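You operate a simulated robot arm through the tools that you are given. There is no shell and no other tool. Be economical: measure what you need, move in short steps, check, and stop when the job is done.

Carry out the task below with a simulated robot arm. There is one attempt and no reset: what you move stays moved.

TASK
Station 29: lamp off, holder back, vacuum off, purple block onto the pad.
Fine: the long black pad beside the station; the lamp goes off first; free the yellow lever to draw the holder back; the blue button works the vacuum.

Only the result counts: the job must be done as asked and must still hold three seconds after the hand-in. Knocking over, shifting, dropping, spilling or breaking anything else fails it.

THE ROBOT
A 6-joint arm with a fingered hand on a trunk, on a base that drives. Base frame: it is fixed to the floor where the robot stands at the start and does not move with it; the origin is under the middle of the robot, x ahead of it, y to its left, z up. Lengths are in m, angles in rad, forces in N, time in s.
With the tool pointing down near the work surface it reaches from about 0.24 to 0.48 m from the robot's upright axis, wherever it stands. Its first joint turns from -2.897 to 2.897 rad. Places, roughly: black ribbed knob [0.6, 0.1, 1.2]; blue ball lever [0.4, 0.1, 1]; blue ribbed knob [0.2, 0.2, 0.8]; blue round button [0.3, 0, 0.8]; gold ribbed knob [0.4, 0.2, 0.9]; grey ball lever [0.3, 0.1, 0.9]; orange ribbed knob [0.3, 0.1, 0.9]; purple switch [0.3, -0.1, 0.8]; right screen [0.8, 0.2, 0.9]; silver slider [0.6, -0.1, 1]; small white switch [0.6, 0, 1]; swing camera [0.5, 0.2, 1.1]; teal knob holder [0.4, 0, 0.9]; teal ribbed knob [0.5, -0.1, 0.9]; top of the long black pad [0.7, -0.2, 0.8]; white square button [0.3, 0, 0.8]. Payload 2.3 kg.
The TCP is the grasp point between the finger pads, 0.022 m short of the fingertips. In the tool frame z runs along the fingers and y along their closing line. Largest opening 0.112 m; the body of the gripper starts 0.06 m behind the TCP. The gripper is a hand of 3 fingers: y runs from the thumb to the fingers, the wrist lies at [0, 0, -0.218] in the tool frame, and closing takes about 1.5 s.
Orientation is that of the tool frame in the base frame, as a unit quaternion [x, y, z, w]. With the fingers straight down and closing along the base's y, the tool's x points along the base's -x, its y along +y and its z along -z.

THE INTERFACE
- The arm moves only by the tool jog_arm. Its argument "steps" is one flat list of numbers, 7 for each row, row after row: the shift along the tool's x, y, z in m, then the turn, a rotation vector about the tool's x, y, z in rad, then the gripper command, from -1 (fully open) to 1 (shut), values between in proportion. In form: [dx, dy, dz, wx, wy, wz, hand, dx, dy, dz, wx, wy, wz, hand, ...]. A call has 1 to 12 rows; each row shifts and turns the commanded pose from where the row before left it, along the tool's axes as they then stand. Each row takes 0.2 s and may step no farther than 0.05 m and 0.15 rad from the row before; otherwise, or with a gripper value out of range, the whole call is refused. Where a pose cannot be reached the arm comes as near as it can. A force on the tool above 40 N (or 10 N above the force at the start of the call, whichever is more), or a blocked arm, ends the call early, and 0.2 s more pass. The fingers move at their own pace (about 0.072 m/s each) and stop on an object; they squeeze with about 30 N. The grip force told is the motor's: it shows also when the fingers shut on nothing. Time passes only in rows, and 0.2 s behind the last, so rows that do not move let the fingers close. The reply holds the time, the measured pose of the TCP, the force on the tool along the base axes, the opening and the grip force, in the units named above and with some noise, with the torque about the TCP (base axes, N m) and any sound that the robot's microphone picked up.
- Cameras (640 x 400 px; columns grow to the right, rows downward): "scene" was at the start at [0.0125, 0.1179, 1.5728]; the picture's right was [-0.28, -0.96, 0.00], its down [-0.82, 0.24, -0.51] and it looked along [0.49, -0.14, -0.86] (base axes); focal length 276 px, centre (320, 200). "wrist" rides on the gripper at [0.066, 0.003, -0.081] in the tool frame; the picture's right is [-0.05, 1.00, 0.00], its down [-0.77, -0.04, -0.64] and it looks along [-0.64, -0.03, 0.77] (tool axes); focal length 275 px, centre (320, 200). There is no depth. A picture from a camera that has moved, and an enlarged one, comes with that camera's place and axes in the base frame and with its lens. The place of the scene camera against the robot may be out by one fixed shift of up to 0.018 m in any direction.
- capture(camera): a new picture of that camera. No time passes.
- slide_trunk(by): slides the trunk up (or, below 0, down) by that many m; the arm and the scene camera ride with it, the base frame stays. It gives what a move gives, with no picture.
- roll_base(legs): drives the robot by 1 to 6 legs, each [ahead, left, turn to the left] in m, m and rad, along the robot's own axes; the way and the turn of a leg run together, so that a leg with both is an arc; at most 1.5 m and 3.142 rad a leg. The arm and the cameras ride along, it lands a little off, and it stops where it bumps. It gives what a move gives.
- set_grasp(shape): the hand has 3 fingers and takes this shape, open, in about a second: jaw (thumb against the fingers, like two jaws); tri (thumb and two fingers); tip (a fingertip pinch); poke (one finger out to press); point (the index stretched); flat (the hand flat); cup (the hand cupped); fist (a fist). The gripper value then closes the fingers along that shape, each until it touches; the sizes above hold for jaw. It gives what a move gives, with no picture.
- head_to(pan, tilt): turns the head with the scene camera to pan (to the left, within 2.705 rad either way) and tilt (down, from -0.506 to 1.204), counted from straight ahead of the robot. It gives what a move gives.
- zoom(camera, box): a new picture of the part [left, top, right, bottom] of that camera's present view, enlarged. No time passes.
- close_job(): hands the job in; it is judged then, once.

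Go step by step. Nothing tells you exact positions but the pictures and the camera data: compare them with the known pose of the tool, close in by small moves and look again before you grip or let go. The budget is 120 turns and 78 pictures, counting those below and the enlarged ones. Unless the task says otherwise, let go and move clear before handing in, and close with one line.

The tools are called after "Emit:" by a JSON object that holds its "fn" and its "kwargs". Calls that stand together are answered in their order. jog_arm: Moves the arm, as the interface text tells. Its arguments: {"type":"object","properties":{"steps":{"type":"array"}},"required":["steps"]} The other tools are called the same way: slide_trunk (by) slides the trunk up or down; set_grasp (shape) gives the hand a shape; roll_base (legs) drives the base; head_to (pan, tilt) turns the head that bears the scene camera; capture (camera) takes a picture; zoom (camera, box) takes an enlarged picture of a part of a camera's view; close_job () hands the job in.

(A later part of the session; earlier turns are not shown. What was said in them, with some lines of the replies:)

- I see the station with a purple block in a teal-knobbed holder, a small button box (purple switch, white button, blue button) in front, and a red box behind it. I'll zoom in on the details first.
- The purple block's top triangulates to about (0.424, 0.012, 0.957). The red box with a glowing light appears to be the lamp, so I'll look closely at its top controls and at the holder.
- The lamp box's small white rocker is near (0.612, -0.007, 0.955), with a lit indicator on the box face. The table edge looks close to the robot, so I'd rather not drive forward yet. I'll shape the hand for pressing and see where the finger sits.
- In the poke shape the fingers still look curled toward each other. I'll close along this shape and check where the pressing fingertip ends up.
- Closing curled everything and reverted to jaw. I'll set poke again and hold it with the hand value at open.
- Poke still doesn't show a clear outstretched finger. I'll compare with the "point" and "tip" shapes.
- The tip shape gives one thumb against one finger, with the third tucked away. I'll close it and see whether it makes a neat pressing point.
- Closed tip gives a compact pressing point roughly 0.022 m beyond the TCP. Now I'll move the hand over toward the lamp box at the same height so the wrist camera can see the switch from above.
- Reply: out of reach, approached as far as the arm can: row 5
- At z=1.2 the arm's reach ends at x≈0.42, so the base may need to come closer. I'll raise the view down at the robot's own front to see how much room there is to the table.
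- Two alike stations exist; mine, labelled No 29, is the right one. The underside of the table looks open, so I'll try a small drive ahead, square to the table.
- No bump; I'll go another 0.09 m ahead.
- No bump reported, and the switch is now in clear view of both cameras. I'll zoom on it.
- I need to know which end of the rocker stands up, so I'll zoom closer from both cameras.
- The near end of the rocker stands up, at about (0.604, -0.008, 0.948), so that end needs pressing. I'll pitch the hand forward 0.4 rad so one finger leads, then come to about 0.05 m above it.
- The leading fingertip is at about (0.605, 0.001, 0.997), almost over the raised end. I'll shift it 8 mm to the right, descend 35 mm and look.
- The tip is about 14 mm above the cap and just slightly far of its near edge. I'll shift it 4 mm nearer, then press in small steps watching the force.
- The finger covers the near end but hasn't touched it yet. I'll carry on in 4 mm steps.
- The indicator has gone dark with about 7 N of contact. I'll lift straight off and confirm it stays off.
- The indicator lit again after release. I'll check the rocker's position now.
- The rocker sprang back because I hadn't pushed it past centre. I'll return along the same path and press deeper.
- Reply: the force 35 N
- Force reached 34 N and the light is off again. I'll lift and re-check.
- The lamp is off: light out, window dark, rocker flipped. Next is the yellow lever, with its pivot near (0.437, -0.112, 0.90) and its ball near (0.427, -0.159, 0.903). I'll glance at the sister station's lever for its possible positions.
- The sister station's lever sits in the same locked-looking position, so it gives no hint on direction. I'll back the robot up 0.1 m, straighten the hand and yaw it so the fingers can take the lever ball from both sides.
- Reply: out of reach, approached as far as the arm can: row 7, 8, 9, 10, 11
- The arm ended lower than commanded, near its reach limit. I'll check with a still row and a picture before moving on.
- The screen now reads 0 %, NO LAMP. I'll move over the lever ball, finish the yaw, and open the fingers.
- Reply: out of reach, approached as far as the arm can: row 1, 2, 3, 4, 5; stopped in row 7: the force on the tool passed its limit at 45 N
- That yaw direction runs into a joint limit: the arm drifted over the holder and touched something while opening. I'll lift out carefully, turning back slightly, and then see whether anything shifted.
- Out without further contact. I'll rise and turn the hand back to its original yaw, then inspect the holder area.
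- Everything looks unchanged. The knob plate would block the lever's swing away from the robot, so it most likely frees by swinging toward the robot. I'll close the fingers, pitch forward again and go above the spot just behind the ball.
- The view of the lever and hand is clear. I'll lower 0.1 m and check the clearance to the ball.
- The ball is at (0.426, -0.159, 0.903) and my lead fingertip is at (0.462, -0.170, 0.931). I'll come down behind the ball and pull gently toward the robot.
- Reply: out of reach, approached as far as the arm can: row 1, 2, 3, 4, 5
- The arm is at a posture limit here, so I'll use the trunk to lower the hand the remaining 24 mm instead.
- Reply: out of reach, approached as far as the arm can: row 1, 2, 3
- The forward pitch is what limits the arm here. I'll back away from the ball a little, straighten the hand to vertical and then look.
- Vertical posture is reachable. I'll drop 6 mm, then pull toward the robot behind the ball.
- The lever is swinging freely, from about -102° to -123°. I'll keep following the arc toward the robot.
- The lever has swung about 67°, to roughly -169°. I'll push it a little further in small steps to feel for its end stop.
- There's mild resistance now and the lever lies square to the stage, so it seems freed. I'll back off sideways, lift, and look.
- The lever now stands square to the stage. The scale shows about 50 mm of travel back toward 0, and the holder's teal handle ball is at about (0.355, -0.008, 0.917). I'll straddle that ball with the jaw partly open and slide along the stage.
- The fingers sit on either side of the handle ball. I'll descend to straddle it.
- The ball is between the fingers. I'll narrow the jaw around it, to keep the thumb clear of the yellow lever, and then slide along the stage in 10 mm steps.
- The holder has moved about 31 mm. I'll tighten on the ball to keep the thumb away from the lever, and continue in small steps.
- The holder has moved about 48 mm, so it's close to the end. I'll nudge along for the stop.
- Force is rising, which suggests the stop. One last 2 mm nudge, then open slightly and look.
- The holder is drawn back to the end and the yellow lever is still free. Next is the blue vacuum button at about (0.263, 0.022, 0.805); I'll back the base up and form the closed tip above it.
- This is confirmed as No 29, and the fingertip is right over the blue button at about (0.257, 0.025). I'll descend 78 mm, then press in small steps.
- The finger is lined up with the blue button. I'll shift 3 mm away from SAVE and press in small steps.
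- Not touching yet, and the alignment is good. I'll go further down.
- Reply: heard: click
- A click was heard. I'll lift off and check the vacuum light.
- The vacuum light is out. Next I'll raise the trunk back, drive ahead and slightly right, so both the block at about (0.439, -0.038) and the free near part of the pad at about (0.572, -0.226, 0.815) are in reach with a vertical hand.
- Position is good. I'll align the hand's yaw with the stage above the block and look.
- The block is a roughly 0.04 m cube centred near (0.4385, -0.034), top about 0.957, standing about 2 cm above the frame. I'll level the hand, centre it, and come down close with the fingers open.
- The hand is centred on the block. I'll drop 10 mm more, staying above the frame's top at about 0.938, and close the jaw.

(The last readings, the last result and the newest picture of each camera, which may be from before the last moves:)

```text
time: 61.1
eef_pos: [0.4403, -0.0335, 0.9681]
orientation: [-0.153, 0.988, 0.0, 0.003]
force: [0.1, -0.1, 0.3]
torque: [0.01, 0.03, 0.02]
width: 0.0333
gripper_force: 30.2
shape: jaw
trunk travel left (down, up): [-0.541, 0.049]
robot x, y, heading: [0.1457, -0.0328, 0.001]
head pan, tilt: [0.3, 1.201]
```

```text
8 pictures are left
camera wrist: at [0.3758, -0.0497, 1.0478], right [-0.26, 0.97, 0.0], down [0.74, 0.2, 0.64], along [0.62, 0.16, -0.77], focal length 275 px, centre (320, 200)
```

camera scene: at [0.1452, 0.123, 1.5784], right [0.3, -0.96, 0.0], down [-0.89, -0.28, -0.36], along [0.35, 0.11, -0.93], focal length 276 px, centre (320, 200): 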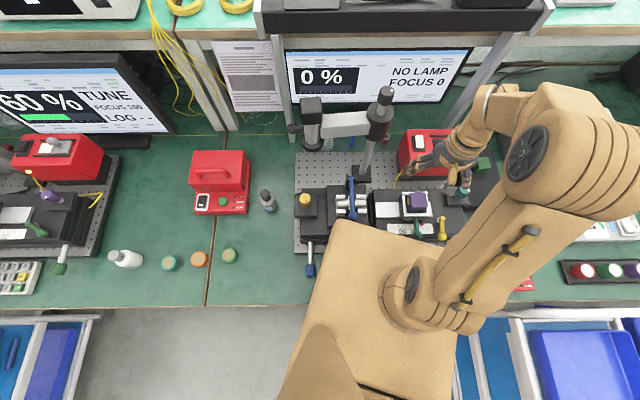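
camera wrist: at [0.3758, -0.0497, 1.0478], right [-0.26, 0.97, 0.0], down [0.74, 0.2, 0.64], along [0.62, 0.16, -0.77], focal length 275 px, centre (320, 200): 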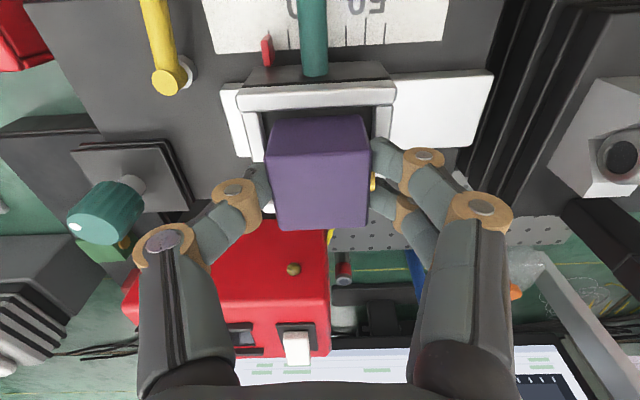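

The block is gripped, 33 mm with a firm force. I'll lift it 60 mm and check before carrying it across.

Emit:
{"fn": "jog_arm", "kwargs": {"steps": [0, 0, -0.01, 0, 0, 0, 0.8, 0, 0, -0.015, 0, 0, 0, 0.8, 0, 0, -0.02, 0, 0, 0, 0.8, 0, 0, -0.015, 0, 0, 0, 0.8]}}

Emit:
{"fn": "zoom", "kwargs": {"camera": "scene", "box": [360, 130, 520, 230]}}

```text
time: 62.1
eef_pos: [0.4381, -0.0311, 1.028]
orientation: [-0.153, 0.988, 0.0, 0.003]
force: [-0.2, 0.2, -0.4]
torque: [-0.03, 0.0, 0.0]
width: 0.0333
gripper_force: 29.5
shape: jaw
trunk travel left (down, up): [-0.541, 0.049]
robot x, y, heading: [0.1399, -0.0307, -0.001]
head pan, tilt: [0.3, 1.201]
```

```text
4.00 times, centred on (440, 180) of scene
camera zoom: at [0.1452, 0.1231, 1.5783], right [0.3, -0.96, 0.0], down [-0.89, -0.28, -0.36], along [0.35, 0.11, -0.93], focal length 1106 px, centre (-160, 280)
```

zoom: 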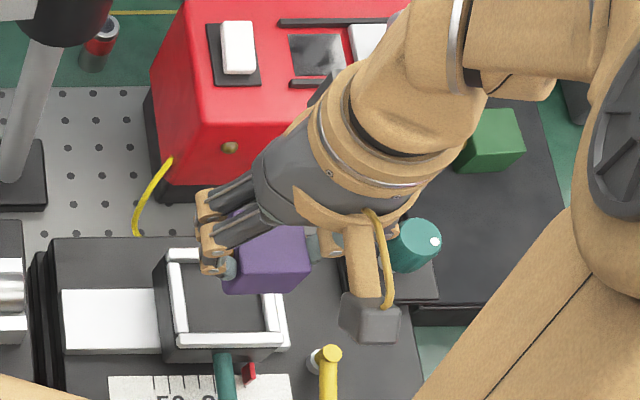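

The block came up cleanly and the holder stayed put. The pad spot I'll aim for is (0.589, -0.231), so I'll move the base slightly to bring it well within reach.

Emit:
{"fn": "roll_base", "kwargs": {"legs": [[0.022, -0.012, 0]]}}

```text
time: 62.9
eef_pos: [0.4616, -0.0434, 1.0267]
orientation: [-0.154, 0.988, 0.001, 0.003]
force: [-0.1, 0.5, -0.5]
torque: [0.03, 0.02, -0.03]
width: 0.0336
gripper_force: 30.2
shape: jaw
trunk travel left (down, up): [-0.541, 0.049]
robot x, y, heading: [0.1658, -0.0421, 0.004]
head pan, tilt: [0.3, 1.201]
```

Emit:
{"fn": "jog_arm", "kwargs": {"steps": [-0.0108, -0.0362, 0, 0, 0, 0, 0.8, -0.0108, -0.0362, 0, 0, 0, 0, 0.8, -0.0108, -0.0362, 0, 0, 0, 0, 0.8, -0.0108, -0.0362, 0, 0, 0, 0, 0.8, -0.0108, -0.0362, 0, 0, 0, 0, 0.8, -0.0108, -0.0362, 0, 0, 0, 0, 0.8, 0, 0, 0, 0, 0, 0, 0.8]}}

Emit:
{"fn": "capture", "kwargs": {"camera": "wrist"}}

Emit:
{"fn": "zoom", "kwargs": {"camera": "scene", "box": [400, 120, 600, 245]}}

```text
time: 64.5
eef_pos: [0.5899, -0.2294, 1.0286]
orientation: [-0.153, 0.988, 0.0, 0.004]
force: [0.4, 0.6, -1.1]
torque: [-0.03, -0.01, -0.03]
width: 0.0334
gripper_force: 29.4
shape: jaw
trunk travel left (down, up): [-0.541, 0.049]
robot x, y, heading: [0.1663, -0.0372, 0.001]
head pan, tilt: [0.3, 1.201]
```

```text
6 pictures are left
camera wrist: at [0.5245, -0.2457, 1.1101], right [-0.26, 0.97, 0.0], down [0.74, 0.2, 0.64], along [0.62, 0.17, -0.77], focal length 275 px, centre (320, 200)
```

wrist: 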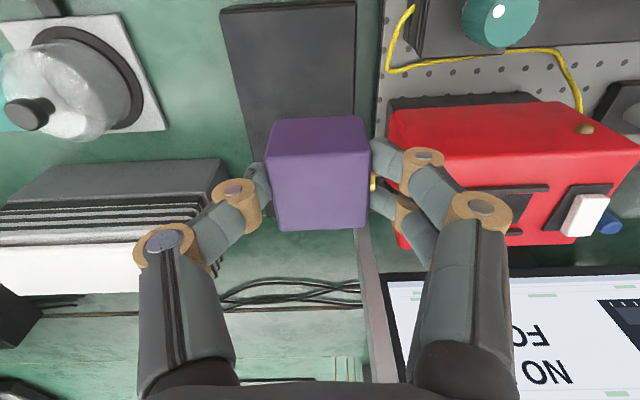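

```text
3.20 times, centred on (500, 182) of scene
camera zoom: at [0.1668, 0.1114, 1.5783], right [0.3, -0.96, 0.0], down [-0.89, -0.28, -0.36], along [0.35, 0.11, -0.93], focal length 885 px, centre (-256, 256)
```

zoom: 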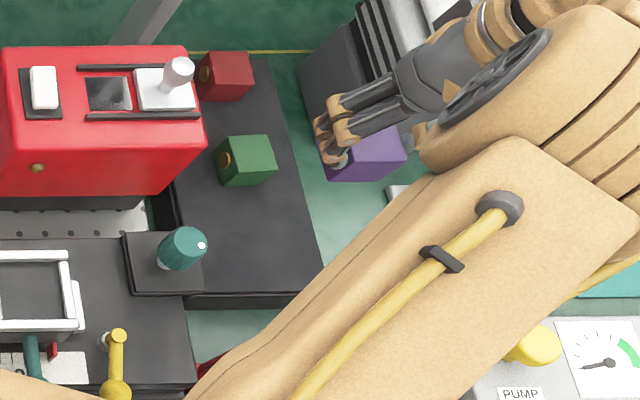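

The pad's near corners check out at (0.575, -0.322) and (0.537, -0.208), z≈0.815. I'll shift 15 mm further from the lamp box corner and descend most of the way.

Emit:
{"fn": "jog_arm", "kwargs": {"steps": [0.0045, -0.0143, 0, 0, 0, 0, 0.8, 0, 0, 0.04, 0, 0, 0, 0.8, 0, 0, 0.04, 0, 0, 0, 0.8, 0, 0, 0.04, 0, 0, 0, 0.8, 0, 0, 0.023, 0, 0, 0, 0.8, 0, 0, 0, 0, 0, 0, 0.8]}}

Emit:
{"fn": "capture", "kwargs": {"camera": "wrist"}}

```text
time: 65.9
eef_pos: [0.588, -0.247, 0.8871]
orientation: [-0.153, 0.988, 0.0, 0.004]
force: [-0.1, 0.6, -0.9]
torque: [0.01, 0.02, 0.04]
width: 0.0333
gripper_force: 30.2
shape: jaw
trunk travel left (down, up): [-0.541, 0.049]
robot x, y, heading: [0.1663, -0.0417, 0.001]
head pan, tilt: [0.3, 1.201]
```

```text
4 pictures are left
camera wrist: at [0.5234, -0.2623, 0.9672], right [-0.26, 0.97, 0.0], down [0.74, 0.2, 0.64], along [0.62, 0.17, -0.77], focal length 275 px, centre (320, 200)
```

wrist: 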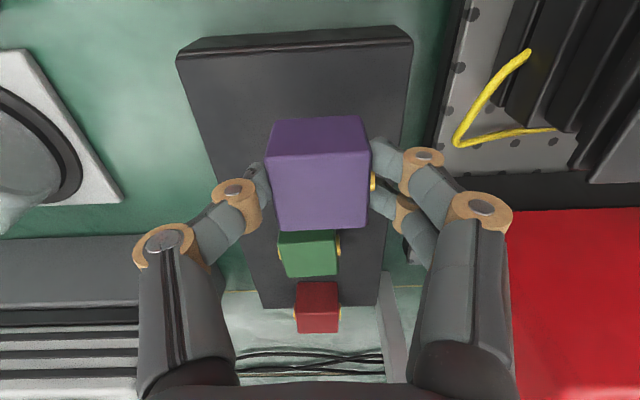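

The block is squarely over the near part of the pad, clear of the green block. I'll lower it in small steps until it touches.

Emit:
{"fn": "jog_arm", "kwargs": {"steps": [0, 0, 0.006, 0, 0, 0, 0.8, 0, 0, 0.006, 0, 0, 0, 0.8, 0, 0, 0.003, 0, 0, 0, 0.8]}}

```text
time: 66.7
eef_pos: [0.589, -0.2443, 0.8711]
orientation: [-0.154, 0.988, 0.0, 0.004]
force: [-0.5, 0.9, -0.5]
torque: [0.0, 0.0, 0.0]
width: 0.0334
gripper_force: 30.0
shape: jaw
trunk travel left (down, up): [-0.541, 0.049]
robot x, y, heading: [0.1648, -0.0414, -0.001]
head pan, tilt: [0.3, 1.201]
```

Emit:
{"fn": "jog_arm", "kwargs": {"steps": [0, 0, 0.002, 0, 0, 0, 0.8, 0, 0, 0.002, 0, 0, 0, 0.8]}}

```text
time: 67.3
eef_pos: [0.5892, -0.247, 0.8686]
orientation: [-0.152, 0.988, 0.001, 0.004]
force: [-0.6, -0.7, -0.2]
torque: [0.02, 0.01, -0.02]
width: 0.0332
gripper_force: 30.2
shape: jaw
trunk travel left (down, up): [-0.541, 0.049]
robot x, y, heading: [0.1668, -0.0414, -0.001]
head pan, tilt: [0.3, 1.201]
```

Emit:
{"fn": "jog_arm", "kwargs": {"steps": [0, 0, 0.002, 0, 0, 0, 0.8, 0, 0, 0.002, 0, 0, 0, 0.8]}}

```text
time: 67.9
eef_pos: [0.5898, -0.2461, 0.8631]
orientation: [-0.153, 0.988, 0.0, 0.003]
force: [0.6, -0.3, -0.6]
torque: [-0.02, -0.01, 0.01]
width: 0.0334
gripper_force: 30.1
shape: jaw
trunk travel left (down, up): [-0.541, 0.049]
robot x, y, heading: [0.164, -0.04, -0.001]
head pan, tilt: [0.3, 1.201]
```

No contact yet; the cube is likely about 34 mm, so contact should come near 0.860. I'll continue.

Emit:
{"fn": "jog_arm", "kwargs": {"steps": [0, 0, 0.002, 0, 0, 0, 0.8, 0, 0, 0.002, 0, 0, 0, 0.8]}}

```text
time: 68.5
eef_pos: [0.5905, -0.2459, 0.8576]
orientation: [-0.153, 0.988, 0.0, 0.003]
force: [-0.3, -0.1, -0.9]
torque: [0.01, 0.01, 0.01]
width: 0.0336
gripper_force: 29.4
shape: jaw
trunk travel left (down, up): [-0.541, 0.049]
robot x, y, heading: [0.1677, -0.0392, -0.002]
head pan, tilt: [0.3, 1.201]
```

Emit:
{"fn": "jog_arm", "kwargs": {"steps": [0, 0, 0.002, 0, 0, 0, 0.8, 0, 0, 0.002, 0, 0, 0, 0.8]}}

```text
time: 69.1
eef_pos: [0.5899, -0.2465, 0.8532]
orientation: [-0.153, 0.988, 0.0, 0.003]
force: [-0.4, 0.7, -1.2]
torque: [-0.01, 0.01, -0.01]
width: 0.0332
gripper_force: 30.0
shape: jaw
trunk travel left (down, up): [-0.541, 0.049]
robot x, y, heading: [0.1686, -0.042, -0.004]
head pan, tilt: [0.3, 1.201]
```

Emit:
{"fn": "jog_arm", "kwargs": {"steps": [0, 0, 0.002, 0, 0, 0, 0.8, 0, 0, 0.002, 0, 0, 0, 0.8]}}

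```text
time: 69.7
eef_pos: [0.5911, -0.2456, 0.8501]
orientation: [-0.152, 0.988, 0.001, 0.003]
force: [0.0, -0.6, -0.6]
torque: [0.01, 0.03, -0.01]
width: 0.0334
gripper_force: 29.7
shape: jaw
trunk travel left (down, up): [-0.541, 0.049]
robot x, y, heading: [0.1626, -0.0433, -0.002]
head pan, tilt: [0.3, 1.201]
```

Still no contact, so I'll look at the height visually.

Emit:
{"fn": "capture", "kwargs": {"camera": "wrist"}}

```text
3 pictures are left
camera wrist: at [0.5256, -0.2623, 0.9306], right [-0.26, 0.97, 0.0], down [0.74, 0.2, 0.64], along [0.62, 0.16, -0.77], focal length 275 px, centre (320, 200)
```

wrist: 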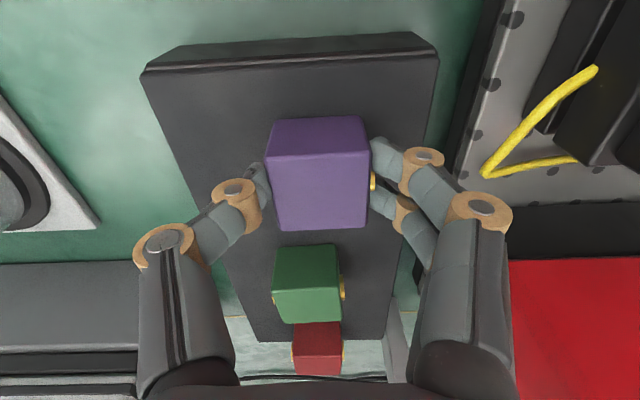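

The pad top looks nearer 0.80, so contact should come within about 10 mm. I'll keep stepping down.

Emit:
{"fn": "jog_arm", "kwargs": {"steps": [0, 0, 0.002, 0, 0, 0, 0.8, 0, 0, 0.002, 0, 0, 0, 0.8]}}

```text
time: 70.3
eef_pos: [0.5905, -0.246, 0.8481]
orientation: [-0.153, 0.988, -0.002, 0.006]
force: [1.3, -0.8, 16.1]
torque: [0.0, -0.03, 0.03]
width: 0.0337
gripper_force: 30.3
shape: jaw
trunk travel left (down, up): [-0.541, 0.049]
robot x, y, heading: [0.1661, -0.0417, -0.006]
head pan, tilt: [0.3, 1.201]
```

Contact at 16 N. I'll ease off 1 mm, open partway and lift straight up.

Emit:
{"fn": "jog_arm", "kwargs": {"steps": [0, 0, -0.0015, 0, 0, 0, 0.8, 0, 0, 0, 0, 0, 0, 0.4, 0, 0, 0, 0, 0, 0, 0.1, 0, 0, 0, 0, 0, 0, -0.2, 0, 0, 0, 0, 0, 0, -0.2, 0, 0, 0, 0, 0, 0, -0.2, 0, 0, -0.02, 0, 0, 0, -0.2, 0, 0, -0.04, 0, 0, 0, -0.2, 0, 0, -0.04, 0, 0, 0, -0.2, 0, 0, -0.04, 0, 0, 0, -0.2, 0, 0, -0.03, 0, 0, 0, -0.2]}}

Emit:
{"fn": "capture", "kwargs": {"camera": "wrist"}}

```text
time: 72.7
eef_pos: [0.5885, -0.2474, 1.0176]
orientation: [-0.153, 0.988, 0.0, 0.003]
force: [-0.3, 0.9, -0.3]
torque: [0.01, 0.0, 0.0]
width: 0.0669
gripper_force: 0.0
shape: jaw
trunk travel left (down, up): [-0.541, 0.049]
robot x, y, heading: [0.1672, -0.0442, -0.0]
head pan, tilt: [0.3, 1.201]
```

```text
2 pictures are left
camera wrist: at [0.5234, -0.2643, 1.0982], right [-0.26, 0.97, 0.0], down [0.74, 0.2, 0.64], along [0.62, 0.17, -0.77], focal length 275 px, centre (320, 200)
```

wrist: 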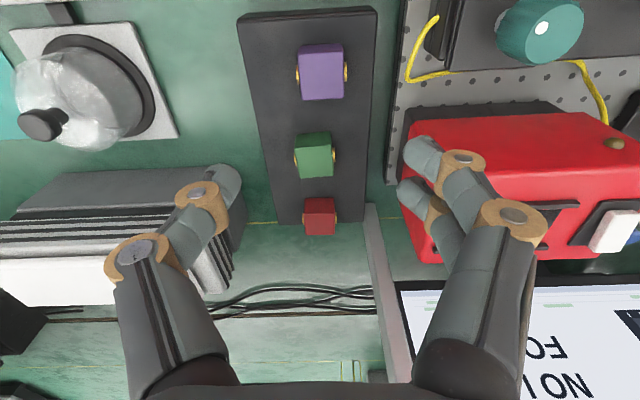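

The purple block sits flat on the pad in line with the others. One last overall check of the lamp, lever and holder.

Emit:
{"fn": "zoom", "kwargs": {"camera": "scene", "box": [280, 60, 520, 260]}}

```text
2.00 times, centred on (400, 160) of scene
camera zoom: at [0.167, 0.111, 1.5783], right [0.3, -0.96, 0.0], down [-0.89, -0.28, -0.36], along [0.35, 0.11, -0.93], focal length 553 px, centre (160, 280)
```

zoom: 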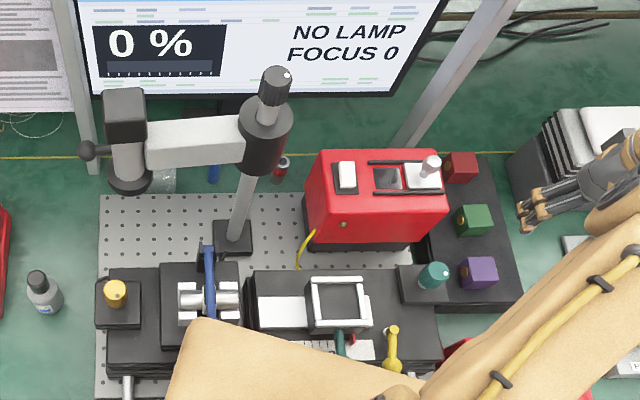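

The lamp is off, the holder is back and empty, the lever is free, the vacuum is off, the block is on the pad, and the hand is clear. I'm handing in now.

Emit:
{"fn": "close_job", "kwargs": {}}

```text
The job is handed in.
```

Station 29 is handed in: the lamp went off first, then I freed the yellow lever, drew the holder back to its stop, switched the vacuum off and set the purple block on the long black pad. On the way to the lever, the hand drifted over the holder and touched something (45 N); pictures afterwards showed nothing moved.
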